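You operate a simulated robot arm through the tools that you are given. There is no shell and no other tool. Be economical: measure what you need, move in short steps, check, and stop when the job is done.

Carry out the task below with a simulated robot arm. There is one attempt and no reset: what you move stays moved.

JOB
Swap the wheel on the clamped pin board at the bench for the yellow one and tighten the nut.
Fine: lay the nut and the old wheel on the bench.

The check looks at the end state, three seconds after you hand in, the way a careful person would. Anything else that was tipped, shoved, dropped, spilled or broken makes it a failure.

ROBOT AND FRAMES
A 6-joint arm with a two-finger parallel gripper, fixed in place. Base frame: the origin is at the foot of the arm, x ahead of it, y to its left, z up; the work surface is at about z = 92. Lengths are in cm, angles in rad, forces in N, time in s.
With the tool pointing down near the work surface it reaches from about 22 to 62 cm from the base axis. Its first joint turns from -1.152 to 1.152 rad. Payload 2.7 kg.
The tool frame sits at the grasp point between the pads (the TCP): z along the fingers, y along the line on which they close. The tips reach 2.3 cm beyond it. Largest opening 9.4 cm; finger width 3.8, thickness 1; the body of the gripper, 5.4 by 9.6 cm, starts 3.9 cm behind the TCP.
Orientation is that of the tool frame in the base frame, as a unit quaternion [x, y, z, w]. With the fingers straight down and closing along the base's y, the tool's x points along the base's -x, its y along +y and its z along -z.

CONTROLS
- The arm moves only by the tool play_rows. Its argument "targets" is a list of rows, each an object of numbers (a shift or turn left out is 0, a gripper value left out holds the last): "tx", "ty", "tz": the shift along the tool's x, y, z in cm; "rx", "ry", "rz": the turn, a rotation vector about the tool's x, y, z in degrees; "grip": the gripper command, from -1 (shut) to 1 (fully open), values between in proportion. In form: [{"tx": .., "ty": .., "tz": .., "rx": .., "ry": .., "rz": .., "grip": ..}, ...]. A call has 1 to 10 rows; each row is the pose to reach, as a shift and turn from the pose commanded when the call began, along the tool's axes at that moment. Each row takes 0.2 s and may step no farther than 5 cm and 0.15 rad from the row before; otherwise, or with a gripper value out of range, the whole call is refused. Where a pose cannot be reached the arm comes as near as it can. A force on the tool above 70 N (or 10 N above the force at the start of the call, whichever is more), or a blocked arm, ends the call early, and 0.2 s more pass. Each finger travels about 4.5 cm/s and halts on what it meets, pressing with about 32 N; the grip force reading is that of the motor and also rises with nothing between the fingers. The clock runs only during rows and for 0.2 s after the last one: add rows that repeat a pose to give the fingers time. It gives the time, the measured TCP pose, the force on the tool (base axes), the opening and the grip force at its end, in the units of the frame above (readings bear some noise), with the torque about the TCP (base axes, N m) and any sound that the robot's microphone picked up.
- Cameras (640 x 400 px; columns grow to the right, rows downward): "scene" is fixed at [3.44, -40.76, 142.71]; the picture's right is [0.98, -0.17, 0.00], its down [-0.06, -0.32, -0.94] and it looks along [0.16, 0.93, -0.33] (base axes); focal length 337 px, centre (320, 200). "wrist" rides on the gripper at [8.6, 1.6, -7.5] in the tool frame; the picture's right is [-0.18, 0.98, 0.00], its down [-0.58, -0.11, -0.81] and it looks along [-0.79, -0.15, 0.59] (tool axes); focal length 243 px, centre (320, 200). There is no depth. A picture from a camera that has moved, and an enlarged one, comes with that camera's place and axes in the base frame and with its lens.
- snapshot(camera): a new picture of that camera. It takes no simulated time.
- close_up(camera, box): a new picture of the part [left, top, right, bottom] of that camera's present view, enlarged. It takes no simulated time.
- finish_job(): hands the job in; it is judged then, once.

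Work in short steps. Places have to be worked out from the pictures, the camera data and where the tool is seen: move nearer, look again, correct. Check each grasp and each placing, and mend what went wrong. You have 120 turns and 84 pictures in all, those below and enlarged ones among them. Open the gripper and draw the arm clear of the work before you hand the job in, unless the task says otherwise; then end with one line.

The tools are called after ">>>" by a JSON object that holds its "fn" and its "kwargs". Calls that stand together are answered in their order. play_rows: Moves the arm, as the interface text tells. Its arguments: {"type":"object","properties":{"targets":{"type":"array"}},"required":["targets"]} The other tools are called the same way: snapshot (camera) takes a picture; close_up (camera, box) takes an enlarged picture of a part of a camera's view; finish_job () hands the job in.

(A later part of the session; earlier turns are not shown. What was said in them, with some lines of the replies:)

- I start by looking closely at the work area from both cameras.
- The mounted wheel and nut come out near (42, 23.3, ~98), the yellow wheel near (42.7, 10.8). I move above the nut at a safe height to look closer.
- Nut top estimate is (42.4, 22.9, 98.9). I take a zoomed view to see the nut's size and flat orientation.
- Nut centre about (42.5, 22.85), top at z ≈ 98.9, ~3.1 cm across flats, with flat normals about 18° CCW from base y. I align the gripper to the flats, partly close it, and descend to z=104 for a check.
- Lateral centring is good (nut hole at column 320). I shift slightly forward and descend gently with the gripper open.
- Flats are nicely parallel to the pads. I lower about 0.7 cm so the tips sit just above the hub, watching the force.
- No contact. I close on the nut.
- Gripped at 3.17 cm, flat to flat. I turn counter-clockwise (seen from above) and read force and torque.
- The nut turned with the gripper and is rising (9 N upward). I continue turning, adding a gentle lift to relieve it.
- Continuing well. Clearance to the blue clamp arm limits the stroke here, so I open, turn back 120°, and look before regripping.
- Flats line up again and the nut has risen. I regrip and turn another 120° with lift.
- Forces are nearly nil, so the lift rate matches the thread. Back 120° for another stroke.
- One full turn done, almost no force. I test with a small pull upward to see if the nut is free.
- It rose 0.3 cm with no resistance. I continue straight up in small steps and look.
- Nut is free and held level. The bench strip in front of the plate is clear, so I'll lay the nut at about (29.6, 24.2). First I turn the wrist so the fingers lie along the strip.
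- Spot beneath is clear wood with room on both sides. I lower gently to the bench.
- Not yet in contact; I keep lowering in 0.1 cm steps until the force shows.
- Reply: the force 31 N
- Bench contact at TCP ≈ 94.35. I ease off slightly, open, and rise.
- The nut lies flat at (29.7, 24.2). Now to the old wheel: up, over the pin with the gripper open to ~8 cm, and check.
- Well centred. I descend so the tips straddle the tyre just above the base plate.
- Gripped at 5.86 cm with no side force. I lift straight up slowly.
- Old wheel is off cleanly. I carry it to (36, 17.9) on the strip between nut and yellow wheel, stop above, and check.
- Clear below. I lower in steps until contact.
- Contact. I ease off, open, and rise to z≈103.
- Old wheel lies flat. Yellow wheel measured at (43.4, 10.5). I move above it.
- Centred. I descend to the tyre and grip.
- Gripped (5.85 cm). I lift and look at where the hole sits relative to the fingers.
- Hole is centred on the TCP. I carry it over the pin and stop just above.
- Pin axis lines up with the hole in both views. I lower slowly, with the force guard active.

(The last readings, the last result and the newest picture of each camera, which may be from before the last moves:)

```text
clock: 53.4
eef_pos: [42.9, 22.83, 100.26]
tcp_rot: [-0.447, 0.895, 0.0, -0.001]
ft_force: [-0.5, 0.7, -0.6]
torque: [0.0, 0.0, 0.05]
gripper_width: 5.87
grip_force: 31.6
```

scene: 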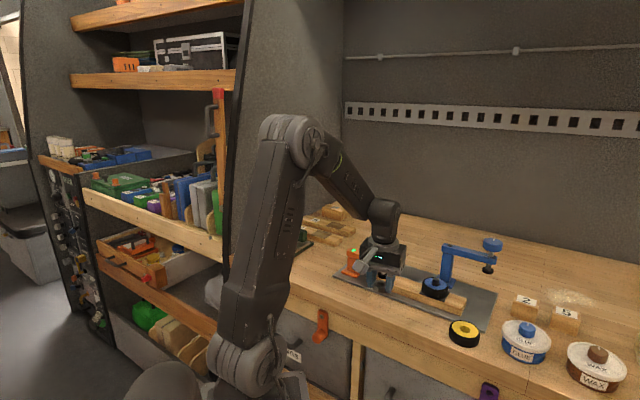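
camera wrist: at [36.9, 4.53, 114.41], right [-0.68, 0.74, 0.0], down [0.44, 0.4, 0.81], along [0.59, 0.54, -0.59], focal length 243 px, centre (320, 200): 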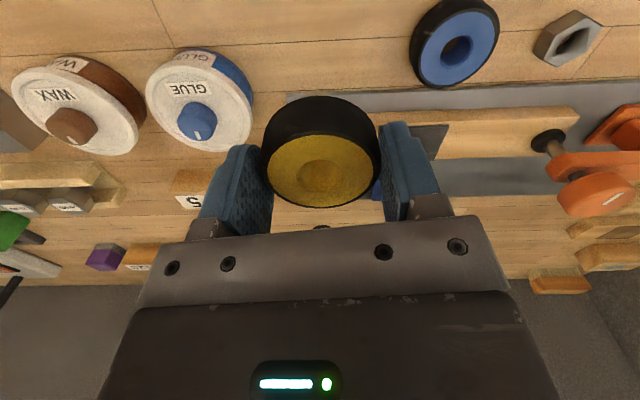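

No resistance and the bottom is already below the pin top, so it is threaded on. I continue down to the plate.

>>> {"fn": "play_rows", "kwargs": {"targets": [{"tz": 0.5}, {"tz": 1}, {"tz": 1.5}, {"tz": 1.9}, {"tz": 2.1}, {"tz": 2.25}, {"tz": 2.25}]}}

>>> {"fn": "close_up", "kwargs": {"camera": "scene", "box": [395, 240, 485, 310]}}

```text
clock: 55.0
eef_pos: [42.85, 22.89, 98.03]
tcp_rot: [-0.447, 0.895, 0.0, 0.0]
ft_force: [-0.8, -0.1, 4.3]
torque: [-0.12, 0.01, 0.01]
gripper_width: 5.87
grip_force: 32.1
```

```text
5.71 times, centred on (440, 275) of scene
camera zoom: at [3.43, -40.76, 142.71], right [0.98, -0.17, 0.0], down [-0.06, -0.32, -0.94], along [0.16, 0.93, -0.33], focal length 1927 px, centre (-366, -229)
```

zoom: 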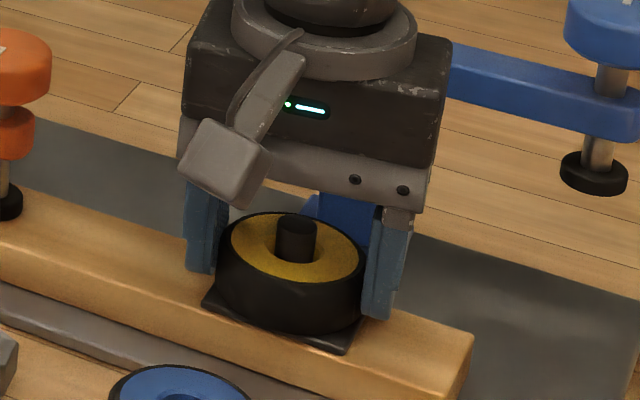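

Seated on the plate with light contact. I release and rise.

>>> {"fn": "play_rows", "kwargs": {"targets": [{"grip": 0.4}, {"grip": 0.7}, {"grip": 0.75}, {"tz": -2}, {"tz": -5}, {"tz": -8.5}, {"tz": -8.5}]}}

>>> {"fn": "close_up", "kwargs": {"camera": "wrist", "box": [220, 0, 420, 200]}}

>>> {"fn": "close_up", "kwargs": {"camera": "scene", "box": [340, 240, 500, 360]}}

```text
clock: 56.6
eef_pos: [42.88, 22.88, 106.48]
tcp_rot: [-0.447, 0.895, 0.0, 0.0]
ft_force: [0.0, 0.2, 0.6]
torque: [0.01, 0.01, 0.03]
gripper_width: 8.23
grip_force: 0.0
```

```text
2.00 times, centred on (320, 100) of wrist
camera zoom: at [36.35, 16.85, 114.06], right [-0.68, 0.74, 0.0], down [0.44, 0.4, 0.81], along [0.59, 0.54, -0.59], focal length 485 px, centre (320, 400)
```

zoom: 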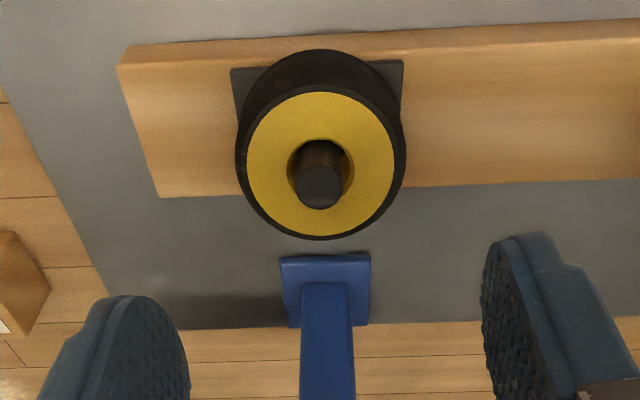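

```text
3.33 times, centred on (420, 300) of scene
camera zoom: at [3.44, -40.76, 142.71], right [0.98, -0.17, 0.0], down [-0.06, -0.32, -0.94], along [0.16, 0.93, -0.33], focal length 1124 px, centre (-13, -133)
```

zoom: 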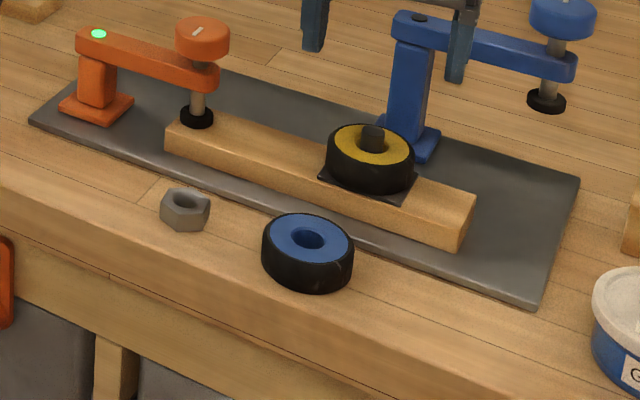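

Yellow wheel is seated with the pin through it. Now back to the nut: over it, opening 5.2 cm, check alignment.

>>> {"fn": "play_rows", "kwargs": {"targets": [{"tx": 2.3, "ty": 3.8, "grip": 0.1}, {"tx": 4.6, "ty": 7.6}, {"tx": 6.87, "ty": 11.4}, {"tx": 6.87, "ty": 11.4, "tz": 4}, {"tx": 6.87, "ty": 11.4, "tz": 8}, {"tx": 6.87, "ty": 11.4, "tz": 8}]}}

>>> {"fn": "close_up", "kwargs": {"camera": "wrist", "box": [220, 40, 420, 240]}}

```text
clock: 58.0
eef_pos: [29.65, 24.47, 98.49]
tcp_rot: [-0.447, 0.894, 0.0, 0.0]
ft_force: [0.4, 0.8, 0.3]
torque: [-0.02, 0.02, 0.0]
gripper_width: 5.13
grip_force: 0.0
```

```text
2.00 times, centred on (320, 140) of wrist
camera zoom: at [23.1, 18.32, 106.09], right [-0.68, 0.74, 0.0], down [0.44, 0.4, 0.81], along [0.6, 0.54, -0.59], focal length 485 px, centre (320, 320)
```

zoom: 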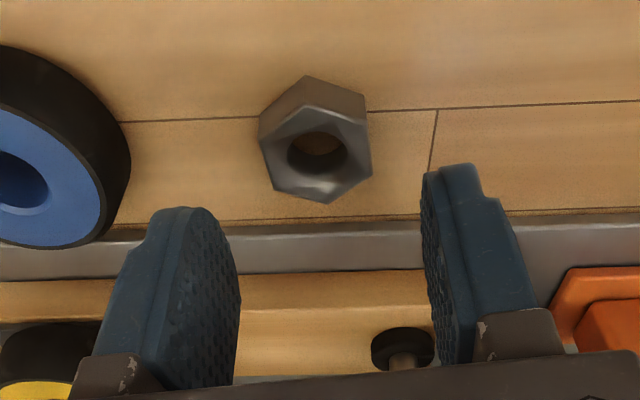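

Nut aligned with the pads. I descend so the tips are ~0.3 cm above the bench, then grip.

>>> {"fn": "play_rows", "kwargs": {"targets": [{"tz": 2}, {"tz": 3.2}, {"tz": 3.85}, {"tz": 3.85}, {"tz": 3.85, "grip": -1}, {"tz": 3.85, "grip": -1}, {"tz": 3.85, "grip": -1}, {"tz": 3.85, "grip": -1}]}}

>>> {"fn": "close_up", "kwargs": {"camera": "wrist", "box": [220, 60, 420, 260]}}

```text
clock: 59.8
eef_pos: [29.64, 24.23, 94.78]
tcp_rot: [-0.447, 0.895, 0.0, 0.0]
ft_force: [-0.1, -0.1, 0.1]
torque: [0.02, 0.03, -0.02]
gripper_width: 3.13
grip_force: 32.3
```

```text
2.00 times, centred on (320, 160) of wrist
camera zoom: at [23.12, 18.26, 102.22], right [-0.68, 0.74, 0.0], down [0.44, 0.4, 0.81], along [0.59, 0.54, -0.59], focal length 485 px, centre (320, 280)
```

zoom: 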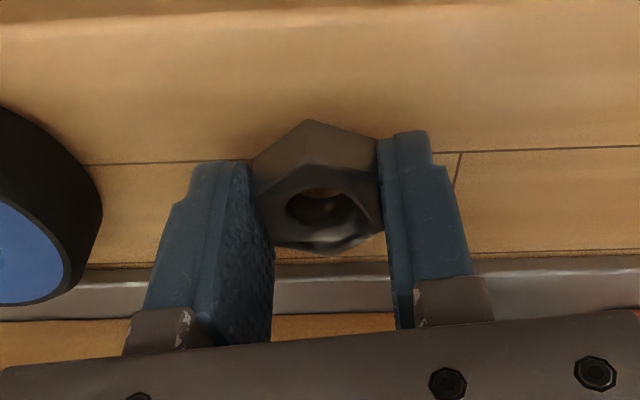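

Gripped squarely. I lift, return to above the pin, and pre-rotate CCW to leave a long clockwise stroke.

>>> {"fn": "play_rows", "kwargs": {"targets": [{"tz": -2}, {"tz": -6}, {"tz": -10.5}, {"tx": -2.3, "ty": -3.8, "tz": -11.5}, {"tx": -4.6, "ty": -7.6, "tz": -11.5}, {"tx": -6.87, "ty": -11.4, "tz": -11.5}, {"tx": -6.87, "ty": -11.4, "tz": -11.5}]}}

>>> {"fn": "play_rows", "kwargs": {"targets": [{"rz": -8.5}, {"rz": -17}, {"rz": -25.5}, {"rz": -34}, {"rz": -42.5}, {"rz": -51}, {"rz": -59.5}, {"rz": -68}, {"rz": -76.5}, {"rz": -85}]}}

>>> {"fn": "play_rows", "kwargs": {"targets": [{"tz": 1.5}, {"tz": 3}, {"tz": 3.8}, {"tz": 3.8}]}}

>>> {"fn": "close_up", "kwargs": {"camera": "wrist", "box": [220, 60, 420, 260]}}

>>> {"fn": "close_up", "kwargs": {"camera": "scene", "box": [395, 240, 485, 310]}}

```text
clock: 61.4
eef_pos: [42.91, 22.91, 106.31]
tcp_rot: [-0.447, 0.895, 0.0, 0.001]
ft_force: [0.3, 0.9, -0.7]
torque: [-0.01, 0.01, -0.03]
gripper_width: 3.14
grip_force: 32.2
```

```text
clock: 63.6
eef_pos: [42.75, 22.96, 106.27]
tcp_rot: [0.934, -0.357, 0.001, -0.001]
ft_force: [0.8, 0.4, -0.7]
torque: [0.0, -0.01, 0.02]
gripper_width: 3.13
grip_force: 31.9
```

```text
clock: 64.6
eef_pos: [42.82, 22.96, 102.32]
tcp_rot: [0.934, -0.357, 0.0, 0.0]
ft_force: [-0.1, 0.0, -0.9]
torque: [-0.02, -0.03, -0.01]
gripper_width: 3.15
grip_force: 31.9
```

```text
2.00 times, centred on (320, 160) of wrist
camera zoom: at [48.24, 15.84, 109.85], right [-0.79, -0.61, 0.0], down [-0.36, 0.47, 0.81], along [-0.49, 0.64, -0.59], focal length 485 px, centre (320, 280)
```

zoom: 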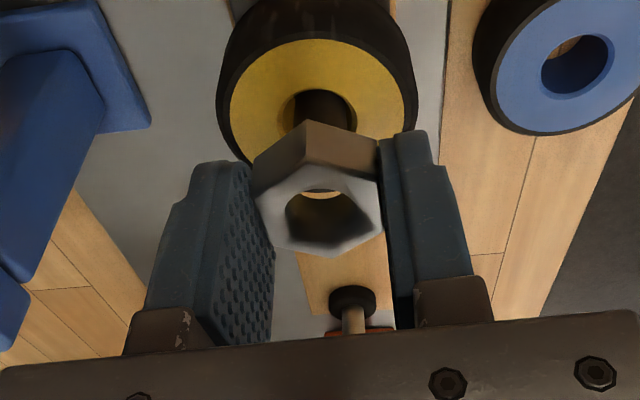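

```text
5.71 times, centred on (440, 275) of scene
camera zoom: at [3.44, -40.76, 142.71], right [0.98, -0.17, 0.0], down [-0.06, -0.32, -0.94], along [0.16, 0.93, -0.33], focal length 1927 px, centre (-366, -229)
```

zoom: 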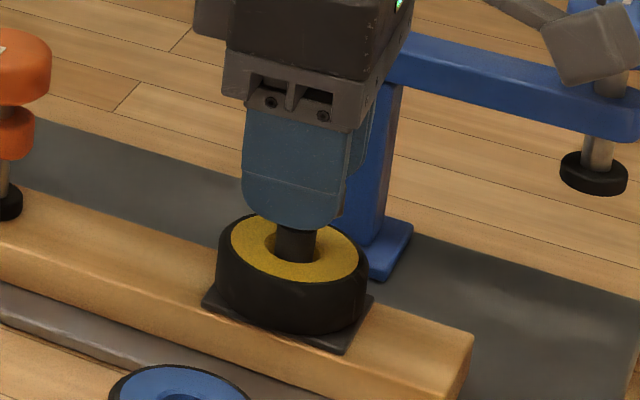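

Aligned. I lower until it rests on the thread start.

>>> {"fn": "play_rows", "kwargs": {"targets": [{"tz": 0.3}, {"tz": 0.5}, {"tz": 0.7}, {"tz": 0.9}, {"tz": 0.9}]}}

```text
clock: 65.8
eef_pos: [42.82, 22.94, 101.42]
tcp_rot: [0.934, -0.357, 0.0, 0.001]
ft_force: [0.0, 0.5, -1.2]
torque: [0.01, 0.01, -0.03]
gripper_width: 3.15
grip_force: 31.9
```

>>> {"fn": "play_rows", "kwargs": {"targets": [{"tz": 0.15}, {"tz": 0.3}, {"tz": 0.45}, {"tz": 0.6}, {"tz": 0.6}]}}

>>> {"fn": "close_up", "kwargs": {"camera": "wrist", "box": [220, 60, 420, 260]}}

```text
clock: 67.0
eef_pos: [43.03, 22.79, 100.99]
tcp_rot: [0.934, -0.358, 0.001, -0.001]
ft_force: [3.3, -10.8, 14.4]
torque: [-0.32, 0.31, 0.0]
gripper_width: 3.13
grip_force: 32.2
```

```text
2.00 times, centred on (320, 160) of wrist
camera zoom: at [48.29, 15.78, 108.55], right [-0.79, -0.61, 0.0], down [-0.36, 0.47, 0.81], along [-0.49, 0.64, -0.59], focal length 485 px, centre (320, 280)
```

zoom: 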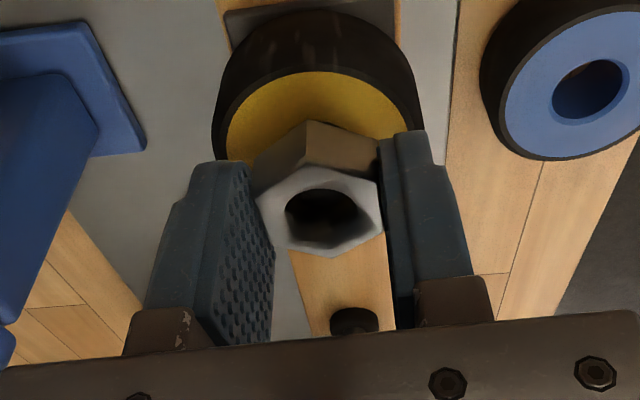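

The nut rests on the pin's thread start (14 N). I turn clockwise with a slight downward feed.

>>> {"fn": "play_rows", "kwargs": {"targets": [{"tx": 0.05, "ty": 0.06, "tz": 0.0, "rz": 8.5}, {"tx": 0.05, "ty": 0.06, "tz": 0.02, "rz": 17}, {"tx": 0.05, "ty": 0.06, "tz": 0.04, "rz": 25.5}, {"tx": 0.05, "ty": 0.06, "tz": 0.06, "rz": 34}, {"tx": 0.05, "ty": 0.06, "tz": 0.08, "rz": 42.5}, {"tx": 0.05, "ty": 0.06, "tz": 0.1, "rz": 51}, {"tx": 0.05, "ty": 0.06, "tz": 0.12, "rz": 59.5}, {"tx": 0.05, "ty": 0.06, "tz": 0.14, "rz": 68}, {"tx": 0.05, "ty": 0.06, "tz": 0.16, "rz": 76.5}, {"tx": 0.05, "ty": 0.06, "tz": 0.18, "rz": 85}]}}

```text
clock: 69.2
eef_pos: [42.76, 22.78, 100.7]
tcp_rot: [-0.445, 0.895, 0.0, 0.0]
ft_force: [-6.9, -3.4, 25.7]
torque: [-0.27, 0.17, -0.04]
gripper_width: 3.13
grip_force: 31.5
```

z is going down with the turn (100.99→100.70). I continue clockwise with less feed and compare.

>>> {"fn": "play_rows", "kwargs": {"targets": [{"tz": 0.0, "rz": 8.5}, {"tz": 0.01, "rz": 17}, {"tz": 0.02, "rz": 25.5}, {"tz": 0.03, "rz": 34}, {"tz": 0.05, "rz": 42.5}, {"tz": 0.07, "rz": 51}, {"tz": 0.09, "rz": 59.5}, {"tz": 0.11, "rz": 68}, {"tz": 0.13, "rz": 76.5}, {"tz": 0.15, "rz": 85}]}}

>>> {"fn": "close_up", "kwargs": {"camera": "wrist", "box": [220, 60, 420, 260]}}

>>> {"fn": "close_up", "kwargs": {"camera": "scene", "box": [395, 240, 485, 310]}}

```text
clock: 71.4
eef_pos: [42.85, 22.99, 100.72]
tcp_rot: [0.275, 0.961, 0.002, 0.0]
ft_force: [-12.7, 17.8, 18.9]
torque: [0.28, 0.05, -0.03]
gripper_width: 3.14
grip_force: 31.9
```

```text
2.00 times, centred on (320, 160) of wrist
camera zoom: at [36.35, 28.84, 108.12], right [0.68, 0.74, 0.0], down [0.43, -0.4, 0.81], along [0.59, -0.54, -0.59], focal length 485 px, centre (320, 280)
```

zoom: 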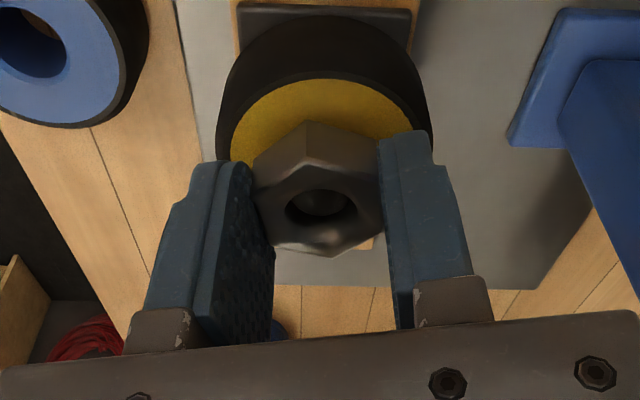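

```text
5.71 times, centred on (440, 275) of scene
camera zoom: at [3.38, -40.72, 142.73], right [0.98, -0.17, 0.0], down [-0.06, -0.32, -0.94], along [0.16, 0.93, -0.33], focal length 1927 px, centre (-366, -229)
```

zoom: 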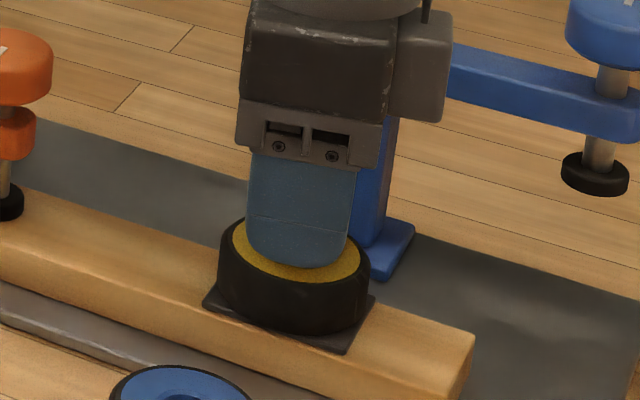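

Some side load has built up from an off-centre grip. I open to release it, and see whether the nut is held by the thread.

>>> {"fn": "play_rows", "kwargs": {"targets": [{"grip": -0.06}, {"grip": -0.06}, {"grip": -0.06, "tz": -0.1}]}}

>>> {"fn": "close_up", "kwargs": {"camera": "wrist", "box": [220, 60, 420, 260]}}

>>> {"fn": "close_up", "kwargs": {"camera": "scene", "box": [395, 240, 485, 310]}}

```text
clock: 72.2
eef_pos: [42.86, 22.76, 100.56]
tcp_rot: [0.276, 0.961, 0.0, 0.0]
ft_force: [0.0, 0.0, 0.1]
torque: [-0.02, 0.01, -0.01]
gripper_width: 4.42
grip_force: 0.0
```

```text
2.00 times, centred on (320, 160) of wrist
camera zoom: at [36.4, 28.69, 108.13], right [0.68, 0.74, 0.0], down [0.44, -0.4, 0.81], along [0.59, -0.55, -0.59], focal length 485 px, centre (320, 280)
```

zoom: 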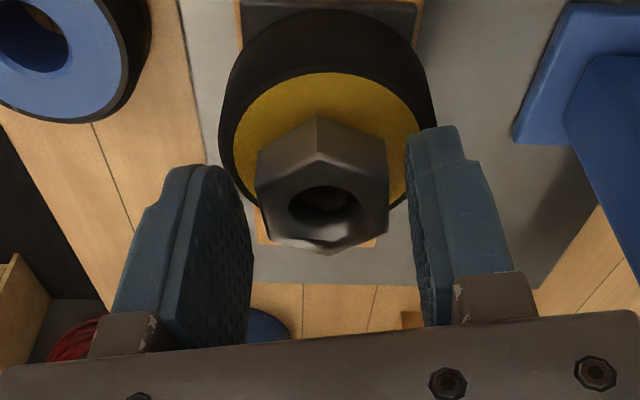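

```text
5.71 times, centred on (440, 275) of scene
camera zoom: at [3.44, -40.76, 142.71], right [0.98, -0.17, 0.0], down [-0.06, -0.32, -0.94], along [0.16, 0.93, -0.33], focal length 1927 px, centre (-366, -229)
```

zoom: 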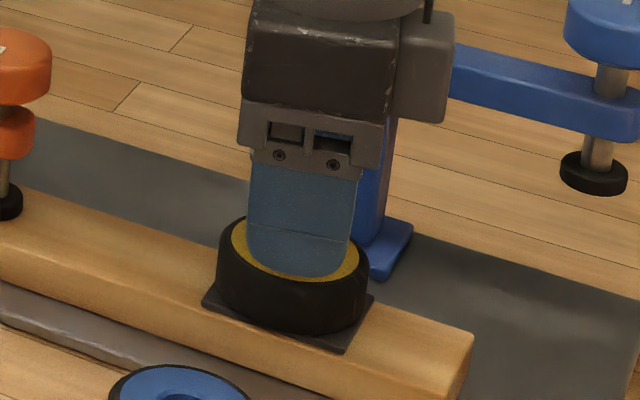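

The nut stays put on the pin, level and lined up. I recentre slightly and turn back 180° (open) for the next stroke.

>>> {"fn": "play_rows", "kwargs": {"targets": [{"tx": 0.04, "ty": 0.07, "rz": -8.57}, {"tx": 0.04, "ty": 0.07, "rz": -17.14}, {"tx": 0.04, "ty": 0.07, "rz": -25.71}, {"tx": 0.04, "ty": 0.07, "rz": -34.28}, {"tx": 0.04, "ty": 0.07, "rz": -42.85}, {"tx": 0.04, "ty": 0.07, "rz": -51.42}, {"tx": 0.04, "ty": 0.07, "rz": -60}, {"tx": 0.04, "ty": 0.07, "rz": -68.5}, {"tx": 0.04, "ty": 0.07, "rz": -77}, {"tx": 0.04, "ty": 0.07, "rz": -85.5}]}}

>>> {"fn": "play_rows", "kwargs": {"targets": [{"rz": -8.5}, {"rz": -17}, {"rz": -25.5}, {"rz": -34}, {"rz": -42.5}, {"rz": -51}, {"rz": -59.5}, {"rz": -68}, {"rz": -76.5}, {"rz": -85}]}}

>>> {"fn": "play_rows", "kwargs": {"targets": [{"rz": -5}, {"rz": -9.5}, {"rz": -9.5}]}}

>>> {"fn": "close_up", "kwargs": {"camera": "wrist", "box": [220, 60, 420, 260]}}

```text
clock: 74.4
eef_pos: [42.91, 22.82, 100.53]
tcp_rot: [-0.452, 0.892, 0.001, 0.0]
ft_force: [0.3, 0.3, -1.0]
torque: [0.0, -0.02, -0.03]
gripper_width: 4.44
grip_force: 0.0
```

```text
clock: 76.6
eef_pos: [42.81, 22.87, 100.7]
tcp_rot: [0.936, -0.351, 0.0, 0.0]
ft_force: [0.5, -0.5, 0.3]
torque: [0.02, -0.01, 0.02]
gripper_width: 4.42
grip_force: 0.0
```

```text
clock: 77.4
eef_pos: [42.94, 22.9, 100.71]
tcp_rot: [0.962, -0.274, -0.001, 0.0]
ft_force: [0.2, -0.1, -0.4]
torque: [-0.03, -0.02, 0.01]
gripper_width: 4.45
grip_force: 0.1
```

```text
2.00 times, centred on (320, 160) of wrist
camera zoom: at [49.36, 16.9, 108.15], right [-0.68, -0.74, 0.0], down [-0.44, 0.4, 0.81], along [-0.59, 0.54, -0.59], focal length 485 px, centre (320, 280)
```

zoom: 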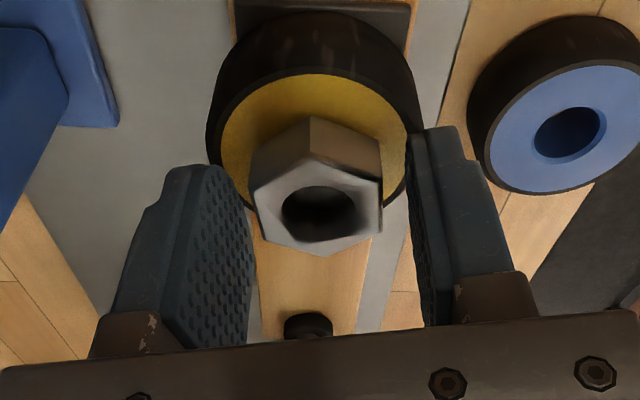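

Aligned again. I lower 0.2, grip, and check the force before turning.

>>> {"fn": "play_rows", "kwargs": {"targets": [{"tz": 0.2}, {"tz": 0.2, "grip": -1}, {"tz": 0.2, "grip": -1}, {"tz": 0.2, "grip": -1}, {"tz": 0.2, "grip": -1}]}}

>>> {"fn": "play_rows", "kwargs": {"targets": [{"tz": 0.02, "rz": 8.5}, {"tz": 0.04, "rz": 17}, {"tz": 0.06, "rz": 25.5}, {"tz": 0.08, "rz": 34}, {"tz": 0.1, "rz": 42.5}, {"tz": 0.12, "rz": 51}, {"tz": 0.14, "rz": 60}, {"tz": 0.14, "rz": 60}]}}

```text
clock: 78.6
eef_pos: [42.98, 22.89, 100.46]
tcp_rot: [0.961, -0.275, 0.0, -0.001]
ft_force: [0.2, 1.7, 0.2]
torque: [-0.01, -0.05, 0.02]
gripper_width: 3.22
grip_force: 31.7
```

```text
refused: row 7 steps farther than a row can; nothing moved
```

Small lateral force; the grip is fine. I turn 60° clockwise with proper step size.

>>> {"fn": "play_rows", "kwargs": {"targets": [{"tz": 0.02, "rz": 8.5}, {"tz": 0.04, "rz": 17}, {"tz": 0.06, "rz": 25.5}, {"tz": 0.08, "rz": 34}, {"tz": 0.1, "rz": 42.5}, {"tz": 0.12, "rz": 51}, {"tz": 0.14, "rz": 59.5}, {"tz": 0.14, "rz": 60}]}}

```text
clock: 80.4
eef_pos: [42.94, 22.93, 100.22]
tcp_rot: [-0.694, 0.72, 0.0, 0.0]
ft_force: [1.4, -1.4, 1.5]
torque: [0.0, -0.04, -0.02]
gripper_width: 3.12
grip_force: 31.9
```

Forces are near zero, so the feed matches the thread. I continue clockwise.

>>> {"fn": "play_rows", "kwargs": {"targets": [{"tz": 0.02, "rz": 8.5}, {"tz": 0.04, "rz": 17}, {"tz": 0.06, "rz": 25.5}, {"tz": 0.08, "rz": 34}, {"tz": 0.1, "rz": 42.5}, {"tz": 0.12, "rz": 51}, {"tz": 0.14, "rz": 59.5}, {"tz": 0.16, "rz": 68}, {"tz": 0.18, "rz": 76.5}, {"tz": 0.2, "rz": 85}]}}

>>> {"fn": "close_up", "kwargs": {"camera": "scene", "box": [395, 240, 485, 310]}}

```text
clock: 82.6
eef_pos: [42.98, 22.84, 100.15]
tcp_rot: [-0.025, 1.0, 0.001, 0.001]
ft_force: [3.3, 1.8, 4.0]
torque: [-0.01, -0.09, 0.04]
gripper_width: 3.14
grip_force: 32.1
```

```text
5.71 times, centred on (440, 275) of scene
camera zoom: at [3.44, -40.76, 142.72], right [0.98, -0.17, 0.0], down [-0.06, -0.32, -0.94], along [0.16, 0.93, -0.33], focal length 1927 px, centre (-366, -229)
```

zoom: 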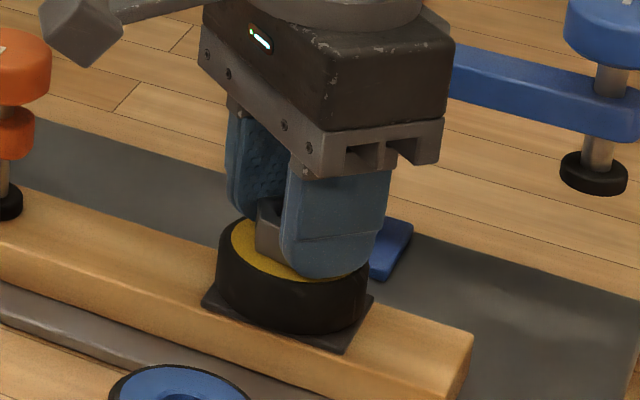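

Continue 35° more to the end of the stroke, then open and turn back.

>>> {"fn": "play_rows", "kwargs": {"targets": [{"tz": 0.02, "rz": 8.5}, {"tz": 0.04, "rz": 17}, {"tz": 0.06, "rz": 25.5}, {"tz": 0.07, "rz": 34}, {"tz": 0.07, "rz": 35}]}}

>>> {"fn": "play_rows", "kwargs": {"targets": [{"grip": -0.06}, {"grip": -0.06}, {"rz": -8.5}, {"rz": -17}, {"rz": -25.5}, {"rz": -34}, {"rz": -42.5}, {"rz": -51}, {"rz": -59.5}, {"rz": -68}]}}

>>> {"fn": "play_rows", "kwargs": {"targets": [{"rz": -8.5}, {"rz": -17}, {"rz": -25.5}, {"rz": -34}, {"rz": -42.5}, {"rz": -51}, {"rz": -52}, {"rz": -52}]}}

>>> {"fn": "close_up", "kwargs": {"camera": "wrist", "box": [220, 60, 420, 260]}}

>>> {"fn": "close_up", "kwargs": {"camera": "scene", "box": [395, 240, 485, 310]}}

```text
clock: 83.8
eef_pos: [42.89, 22.91, 99.91]
tcp_rot: [0.277, 0.961, 0.0, 0.0]
ft_force: [1.6, -0.6, 5.5]
torque: [-0.14, -0.06, 0.0]
gripper_width: 3.15
grip_force: 31.7
```

```text
clock: 86.0
eef_pos: [43.02, 22.86, 100.01]
tcp_rot: [-0.312, 0.95, 0.001, 0.0]
ft_force: [-0.4, -0.1, 0.4]
torque: [-0.02, 0.0, -0.02]
gripper_width: 4.43
grip_force: 0.2
```

```text
clock: 87.8
eef_pos: [42.89, 22.89, 99.93]
tcp_rot: [-0.695, 0.719, 0.0, -0.001]
ft_force: [-0.3, 0.2, 0.7]
torque: [0.01, -0.02, -0.02]
gripper_width: 4.44
grip_force: 0.0
```

```text
2.00 times, centred on (320, 160) of wrist
camera zoom: at [41.0, 14.22, 107.55], right [-0.98, 0.22, 0.0], down [0.13, 0.58, 0.81], along [0.17, 0.79, -0.59], focal length 485 px, centre (320, 280)
```

zoom: 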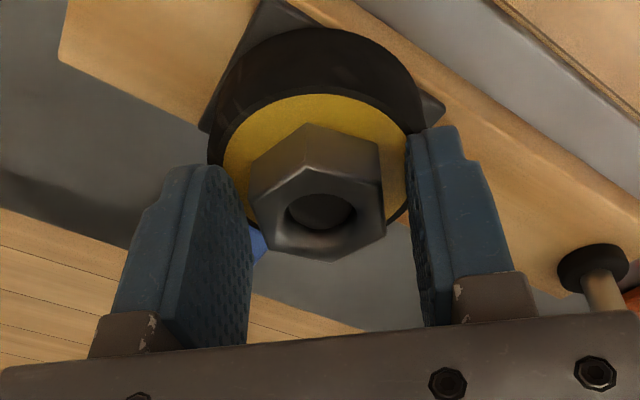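

```text
5.71 times, centred on (440, 275) of scene
camera zoom: at [3.44, -40.76, 142.71], right [0.98, -0.17, 0.0], down [-0.06, -0.32, -0.94], along [0.16, 0.93, -0.33], focal length 1927 px, centre (-366, -229)
```

zoom: 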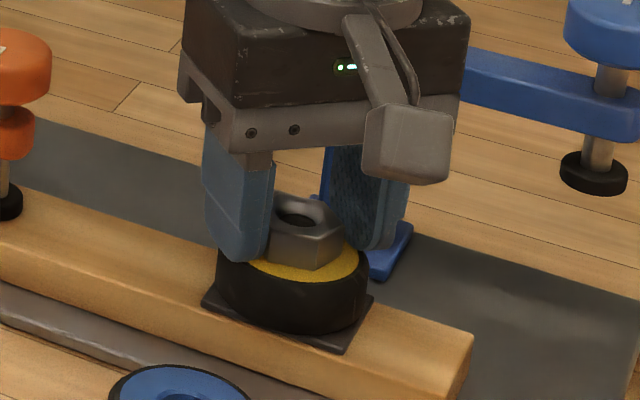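

Nut is down near the hub. I raise 0.15 to keep tip clearance, grip, and turn on clockwise watching torque.

>>> {"fn": "play_rows", "kwargs": {"targets": [{"tz": -0.15}, {"tz": -0.15, "grip": -1}, {"tz": -0.15, "grip": -1}, {"tz": -0.15, "grip": -1}, {"tz": -0.13, "rz": 8.5}, {"tz": -0.11, "rz": 17}, {"tz": -0.09, "rz": 25.5}, {"tz": -0.07, "rz": 34}, {"tz": -0.05, "rz": 42.5}, {"tz": -0.03, "rz": 51}]}}

>>> {"fn": "play_rows", "kwargs": {"targets": [{"tz": 0.02, "rz": 8.5}, {"tz": 0.04, "rz": 17}, {"tz": 0.06, "rz": 25.5}, {"tz": 0.08, "rz": 34}]}}

```text
clock: 90.0
eef_pos: [42.97, 22.88, 100.05]
tcp_rot: [-0.318, 0.948, 0.0, 0.001]
ft_force: [3.4, -1.4, 3.2]
torque: [-0.05, -0.11, 0.48]
gripper_width: 3.54
grip_force: 31.6
```

```text
clock: 91.0
eef_pos: [42.97, 22.73, 99.98]
tcp_rot: [-0.026, 1.0, 0.0, 0.001]
ft_force: [9.4, -15.0, 6.2]
torque: [-0.14, 0.06, 1.09]
gripper_width: 3.4
grip_force: 31.6
```

Torque jumped to ~1 N·m and the pads are riding over the corners, so the nut appears tight. I look before doing anything else.

>>> {"fn": "close_up", "kwargs": {"camera": "wrist", "box": [220, 60, 420, 260]}}

>>> {"fn": "close_up", "kwargs": {"camera": "scene", "box": [395, 240, 485, 310]}}

```text
2.00 times, centred on (320, 160) of wrist
camera zoom: at [34.23, 23.86, 107.52], right [0.13, 0.99, 0.0], down [0.59, -0.08, 0.81], along [0.8, -0.11, -0.59], focal length 485 px, centre (320, 280)
```

zoom: 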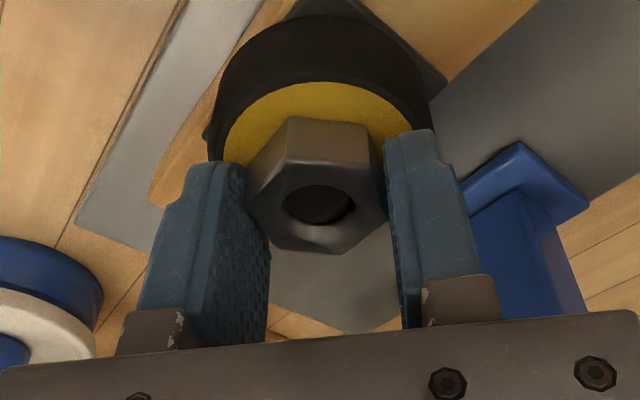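

```text
5.71 times, centred on (440, 275) of scene
camera zoom: at [3.46, -40.81, 142.7], right [0.98, -0.17, 0.0], down [-0.06, -0.32, -0.94], along [0.16, 0.93, -0.33], focal length 1927 px, centre (-366, -229)
```

zoom: 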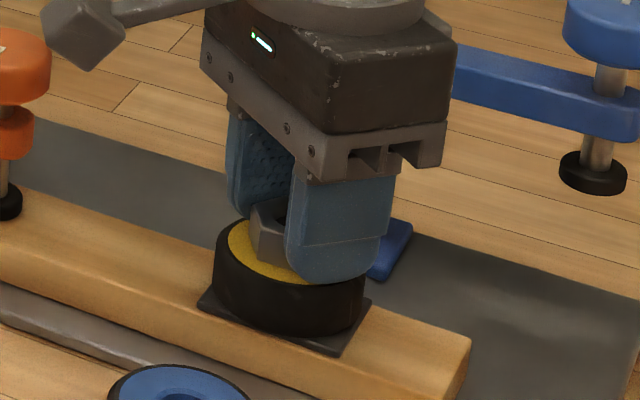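

The nut stopped turning while the gripper slipped to the corners. I open, back up 30° to the flats, and check alignment for a final tightening pull.

>>> {"fn": "play_rows", "kwargs": {"targets": [{"grip": -0.06}, {"grip": -0.06}, {"tz": -0.05, "rz": -8.5}, {"tz": -0.05, "rz": -17}, {"tz": -0.05, "rz": -25.5}, {"tz": -0.05, "rz": -30}, {"tz": -0.05, "rz": -30}]}}

>>> {"fn": "close_up", "kwargs": {"camera": "wrist", "box": [220, 60, 420, 260]}}

>>> {"fn": "close_up", "kwargs": {"camera": "scene", "box": [395, 240, 485, 310]}}

```text
clock: 92.6
eef_pos: [42.88, 22.82, 100.06]
tcp_rot: [-0.285, 0.958, 0.0, 0.0]
ft_force: [0.1, 0.4, 0.7]
torque: [0.03, 0.02, -0.01]
gripper_width: 4.42
grip_force: 0.0
```

```text
2.00 times, centred on (320, 160) of wrist
camera zoom: at [34.73, 19.47, 107.53], right [-0.38, 0.92, 0.0], down [0.55, 0.23, 0.81], along [0.74, 0.31, -0.59], focal length 485 px, centre (320, 280)
```

zoom: 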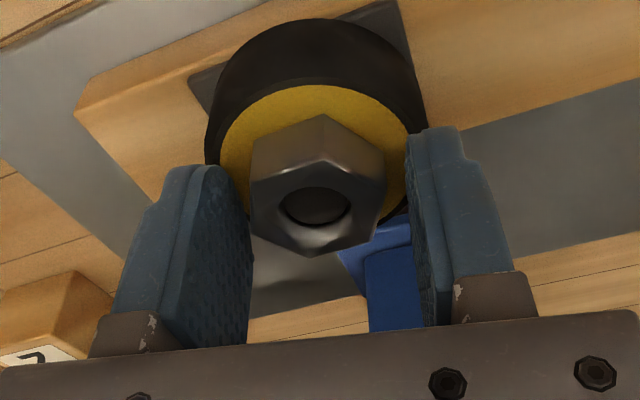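

```text
5.71 times, centred on (440, 275) of scene
camera zoom: at [3.44, -40.76, 142.71], right [0.98, -0.17, 0.0], down [-0.06, -0.32, -0.94], along [0.16, 0.93, -0.33], focal length 1927 px, centre (-366, -229)
```

zoom: 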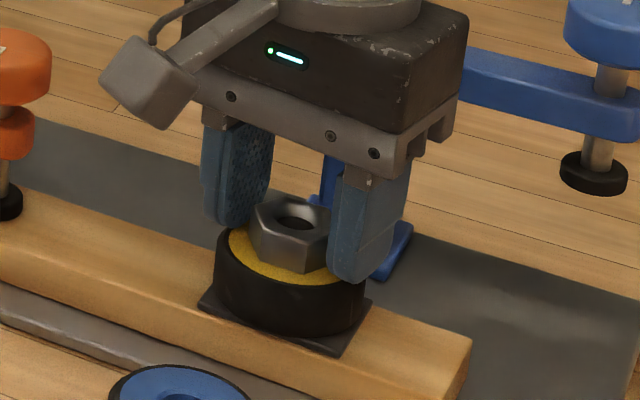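

Nut sits on the hub, flats aligned. I grip and make a small clockwise pull to confirm tightness.

>>> {"fn": "play_rows", "kwargs": {"targets": [{"grip": -1}, {"grip": -1}, {"grip": -1}, {"rz": 4}, {"rz": 8}, {"rz": 12}]}}

```text
clock: 94.0
eef_pos: [42.96, 22.78, 100.05]
tcp_rot: [-0.181, 0.983, 0.0, 0.001]
ft_force: [12.6, -10.1, -0.8]
torque: [-0.23, -0.29, 0.16]
gripper_width: 3.28
grip_force: 31.9
```

There's a side force along the closing axis; I recentre by 0.12 cm and keep turning a little.

>>> {"fn": "play_rows", "kwargs": {"targets": [{"ty": -0.12}, {"ty": -0.12, "rz": 4}, {"ty": -0.12, "rz": 8}, {"ty": -0.12, "rz": 12}]}}

```text
clock: 95.0
eef_pos: [42.98, 22.72, 100.07]
tcp_rot: [-0.079, 0.997, -0.002, 0.0]
ft_force: [7.2, -17.0, -1.0]
torque: [-0.26, -0.03, 1.16]
gripper_width: 3.2
grip_force: 32.1
```

Torque is up to 1.16 N·m with the grip nearly on the flats. I go a bit further to see whether the nut still moves.

>>> {"fn": "play_rows", "kwargs": {"targets": [{"ty": -0.1}, {"ty": -0.1, "rz": 4}, {"ty": -0.1, "rz": 8}, {"ty": -0.1, "rz": 8}]}}

>>> {"fn": "close_up", "kwargs": {"camera": "wrist", "box": [220, 60, 420, 260]}}

>>> {"fn": "close_up", "kwargs": {"camera": "scene", "box": [395, 240, 485, 310]}}

```text
clock: 96.0
eef_pos: [43.09, 22.51, 100.08]
tcp_rot: [-0.01, 1.0, -0.002, 0.001]
ft_force: [11.1, -21.5, 0.1]
torque: [-0.48, -0.23, 1.0]
gripper_width: 3.42
grip_force: 31.5
```

```text
2.00 times, centred on (320, 160) of wrist
camera zoom: at [34.36, 23.95, 107.55], right [0.17, 0.99, 0.0], down [0.58, -0.1, 0.81], along [0.8, -0.14, -0.59], focal length 485 px, centre (320, 280)
```

zoom: 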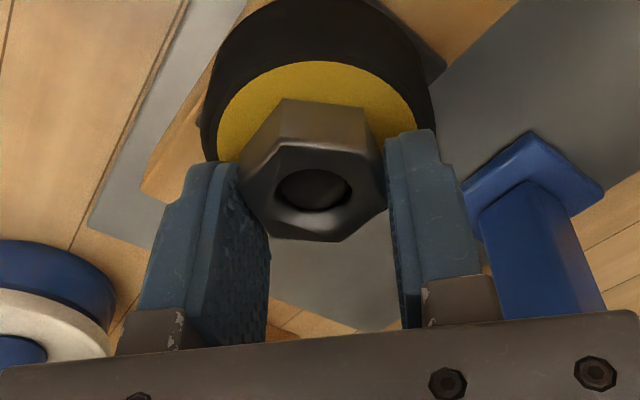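

```text
5.71 times, centred on (440, 275) of scene
camera zoom: at [3.47, -40.82, 142.7], right [0.98, -0.17, 0.0], down [-0.06, -0.32, -0.94], along [0.16, 0.93, -0.33], focal length 1927 px, centre (-366, -229)
```

zoom: 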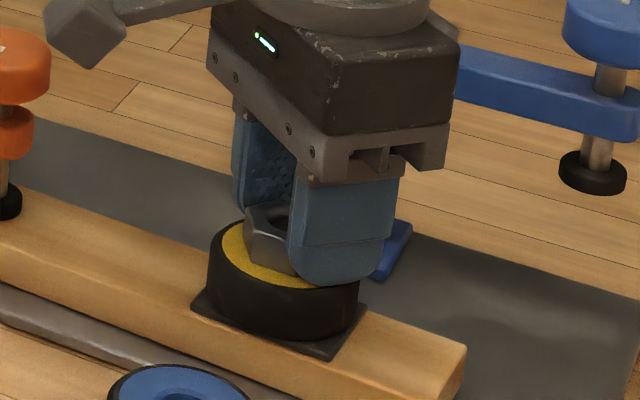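

The nut is now tight enough that the torque has begun swinging the clamped bar slightly (~0.4 cm at the pin). I stop turning, release, and re-centre on the nut so I can ease the bar back.

>>> {"fn": "play_rows", "kwargs": {"targets": [{"grip": -0.06}, {"grip": -0.06}, {"tx": 0.2, "rz": -5}, {"tx": 0.4, "rz": -11}, {"tx": 0.4, "rz": -11}]}}

>>> {"fn": "close_up", "kwargs": {"camera": "wrist", "box": [220, 60, 420, 260]}}

>>> {"fn": "close_up", "kwargs": {"camera": "scene", "box": [395, 240, 485, 310]}}

>>> {"fn": "close_up", "kwargs": {"camera": "scene", "box": [320, 220, 520, 350]}}

```text
clock: 97.2
eef_pos: [42.53, 22.74, 100.04]
tcp_rot: [-0.105, 0.994, 0.0, 0.0]
ft_force: [0.4, -0.6, -0.5]
torque: [-0.04, -0.01, 0.01]
gripper_width: 4.42
grip_force: 0.1
```

```text
2.00 times, centred on (320, 160) of wrist
camera zoom: at [33.74, 22.38, 107.55], right [-0.03, 1.0, 0.0], down [0.59, 0.02, 0.81], along [0.81, 0.02, -0.59], focal length 485 px, centre (320, 280)
```

zoom: 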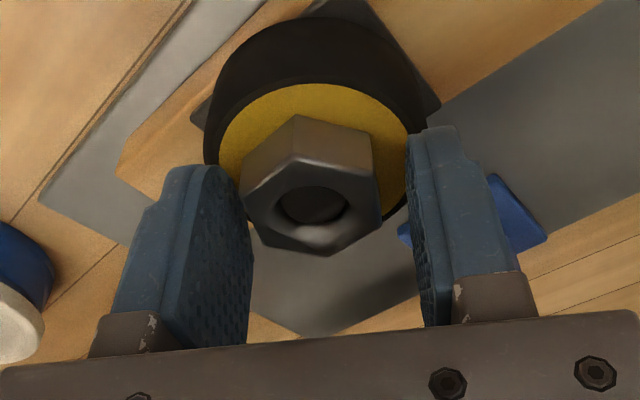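

```text
5.71 times, centred on (440, 275) of scene
camera zoom: at [3.44, -40.76, 142.71], right [0.98, -0.17, 0.0], down [-0.06, -0.32, -0.94], along [0.16, 0.93, -0.33], focal length 1927 px, centre (-366, -229)
```

zoom: 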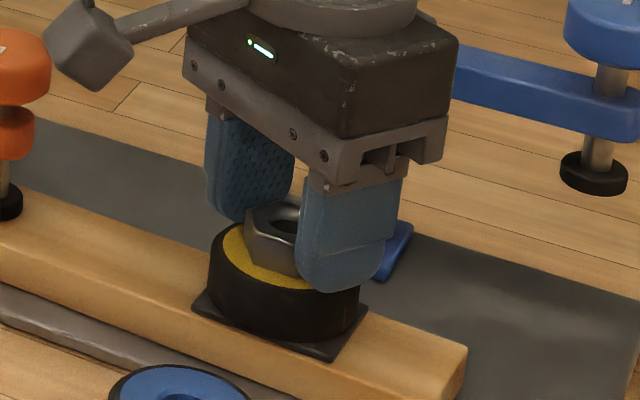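

```text
3.08 times, centred on (420, 285) of scene
camera zoom: at [3.44, -40.76, 142.71], right [0.98, -0.17, 0.0], down [-0.06, -0.32, -0.94], along [0.16, 0.93, -0.33], focal length 1038 px, centre (12, -62)
```

zoom: 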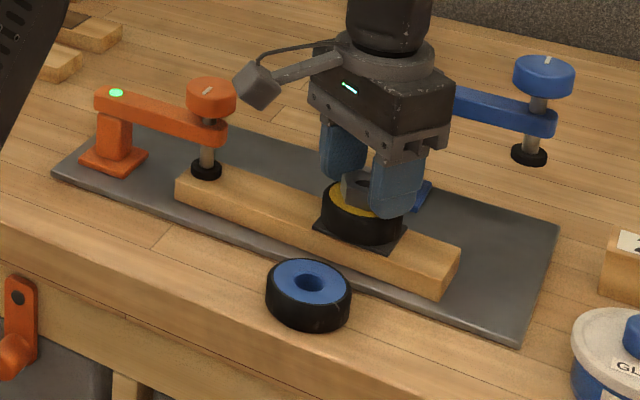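

Need ~11° more to match the flats and a small recentre to the displaced pin (~(42.4, 22.5)). I adjust and grip.

>>> {"fn": "play_rows", "kwargs": {"targets": [{"tx": 0.1, "ty": -0.17, "rz": -6}, {"tx": 0.1, "ty": -0.17, "rz": -11}, {"tx": 0.1, "ty": -0.17, "rz": -11, "grip": -1}, {"tx": 0.1, "ty": -0.17, "rz": -11, "grip": -1}, {"tx": 0.1, "ty": -0.17, "rz": -11, "grip": -1}]}}

>>> {"fn": "close_up", "kwargs": {"camera": "wrist", "box": [220, 60, 420, 260]}}

```text
clock: 98.4
eef_pos: [42.47, 22.53, 99.95]
tcp_rot: [-0.2, 0.98, 0.001, 0.0]
ft_force: [-5.1, 7.1, -0.4]
torque: [-0.02, -0.04, -0.01]
gripper_width: 3.31
grip_force: 31.6
```

```text
2.00 times, centred on (320, 160) of wrist
camera zoom: at [33.88, 20.58, 107.54], right [-0.22, 0.98, 0.0], down [0.58, 0.13, 0.81], along [0.79, 0.18, -0.59], focal length 485 px, centre (320, 280)
```

zoom: 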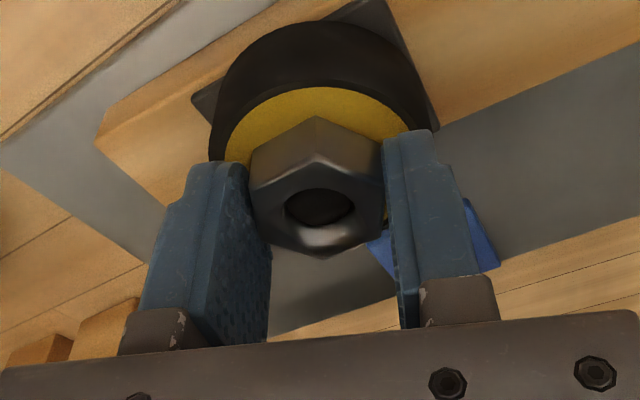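

Good hold with low force. I push the bar gently back along its arc by ~0.45 cm.

>>> {"fn": "play_rows", "kwargs": {"targets": [{"tx": -0.1, "ty": 0.05}, {"tx": -0.2, "ty": 0.1}, {"tx": -0.3, "ty": 0.15}, {"tx": -0.4, "ty": 0.2}, {"tx": -0.4, "ty": 0.2}]}}

>>> {"fn": "close_up", "kwargs": {"camera": "scene", "box": [395, 240, 485, 310]}}

```text
clock: 99.6
eef_pos: [42.8, 22.82, 99.92]
tcp_rot: [-0.199, 0.98, 0.0, 0.0]
ft_force: [-7.9, 1.0, -0.9]
torque: [-0.12, 0.16, 0.03]
gripper_width: 3.28
grip_force: 32.0
```

```text
5.71 times, centred on (440, 275) of scene
camera zoom: at [3.42, -40.76, 142.72], right [0.98, -0.17, 0.0], down [-0.06, -0.32, -0.94], along [0.16, 0.93, -0.33], focal length 1927 px, centre (-366, -229)
```

zoom: 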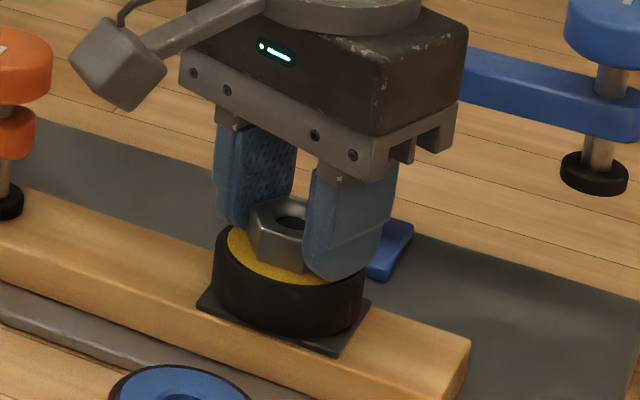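

About half recovered. I push a further ~0.35 cm.

>>> {"fn": "play_rows", "kwargs": {"targets": [{"tx": -0.1, "ty": 0.06}, {"tx": -0.2, "ty": 0.14}, {"tx": -0.28, "ty": 0.2}, {"tx": -0.28, "ty": 0.2}]}}

>>> {"fn": "close_up", "kwargs": {"camera": "scene", "box": [395, 240, 485, 310]}}

```text
clock: 100.6
eef_pos: [43.13, 23.04, 100.03]
tcp_rot: [-0.199, 0.98, 0.0, 0.001]
ft_force: [2.2, -5.4, 0.3]
torque: [-0.14, 0.03, 0.02]
gripper_width: 3.24
grip_force: 31.8
```

```text
5.71 times, centred on (440, 275) of scene
camera zoom: at [3.45, -40.78, 142.71], right [0.98, -0.17, 0.0], down [-0.06, -0.32, -0.94], along [0.16, 0.93, -0.33], focal length 1927 px, centre (-366, -229)
```

zoom: 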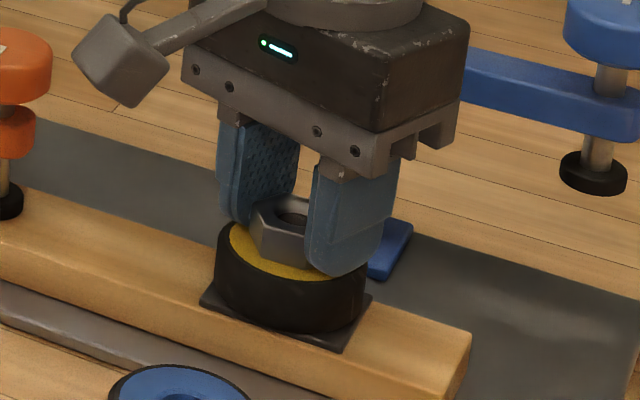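

The plate and bar are back at their original picture position. I release, rise clear, and inspect.

>>> {"fn": "play_rows", "kwargs": {"targets": [{"grip": -0.06}, {"grip": -0.06}, {"grip": 0.0}, {"tz": -1.5}, {"tz": -5}, {"tz": -8}, {"tz": -8}]}}

>>> {"fn": "close_up", "kwargs": {"camera": "scene", "box": [320, 220, 520, 350]}}

>>> {"fn": "close_up", "kwargs": {"camera": "scene", "box": [395, 250, 485, 320]}}

>>> {"fn": "close_up", "kwargs": {"camera": "wrist", "box": [220, 0, 420, 200]}}

```text
clock: 102.2
eef_pos: [42.93, 23.05, 108.09]
tcp_rot: [-0.2, 0.98, 0.001, 0.0]
ft_force: [-0.4, -0.5, 0.8]
torque: [0.0, -0.03, -0.04]
gripper_width: 4.69
grip_force: 0.0
```

```text
3.08 times, centred on (420, 285) of scene
camera zoom: at [3.44, -40.76, 142.71], right [0.98, -0.17, 0.0], down [-0.06, -0.32, -0.94], along [0.16, 0.93, -0.33], focal length 1038 px, centre (12, -62)
```

zoom: 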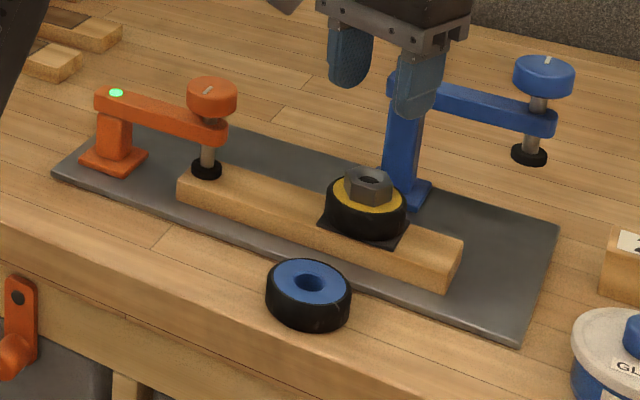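

```text
5.71 times, centred on (440, 285) of scene
camera zoom: at [3.44, -40.76, 142.71], right [0.98, -0.17, 0.0], down [-0.06, -0.32, -0.94], along [0.16, 0.93, -0.33], focal length 1927 px, centre (-366, -286)
```

zoom: 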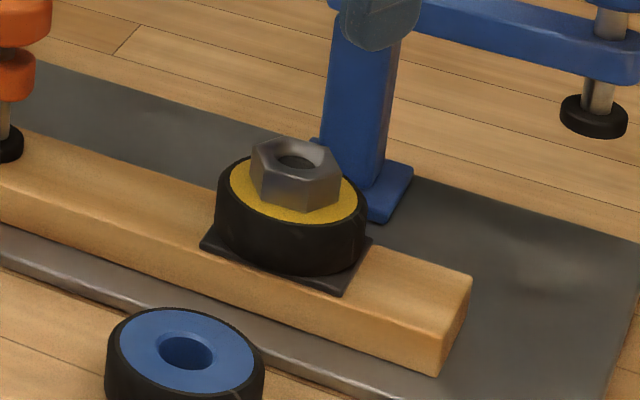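

```text
2.00 times, centred on (320, 100) of wrist
camera zoom: at [34.32, 21.12, 115.59], right [-0.22, 0.98, 0.0], down [0.58, 0.13, 0.81], along [0.79, 0.17, -0.59], focal length 485 px, centre (320, 400)
```

zoom: 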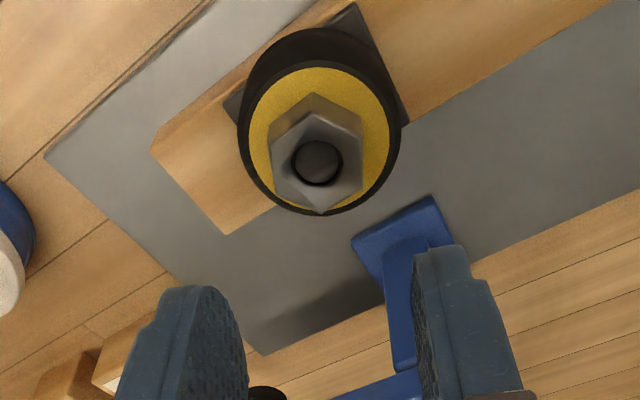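

Nut height and angle match the original tightened state, and the wheel, bar and clamp are in place. I open fully and draw the arm clear.

>>> {"fn": "play_rows", "kwargs": {"targets": [{"tz": -4, "grip": 1}, {"tz": -8}, {"tz": -12}, {"tz": -14, "tx": 3}, {"tz": -14, "tx": 6}, {"tz": -14, "tx": 6}]}}

>>> {"fn": "snapshot", "kwargs": {"camera": "scene"}}

```text
clock: 103.6
eef_pos: [37.36, 20.78, 121.96]
tcp_rot: [-0.2, 0.98, 0.0, 0.0]
ft_force: [-0.2, 0.1, -0.2]
torque: [0.03, 0.0, 0.01]
gripper_width: 9.39
grip_force: 0.1
```

```text
14 pictures are left
```

scene: 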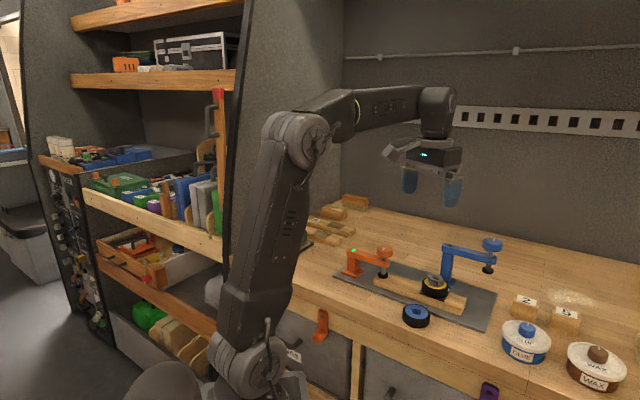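

The scene shows the yellow wheel fitted under the nut, the old wheel on the bench, and the arm clear. Handing in.

>>> {"fn": "finish_job", "kwargs": {}}

```text
The job is handed in.
```

The yellow wheel is on the pin with the nut tightened to about 1.1 N·m (back at its original height and angle), and the old blue wheel lies on the bench; tightening swung the clamped bar about 0.4 cm, and I pushed it back to within about 0.1 cm of where it started.
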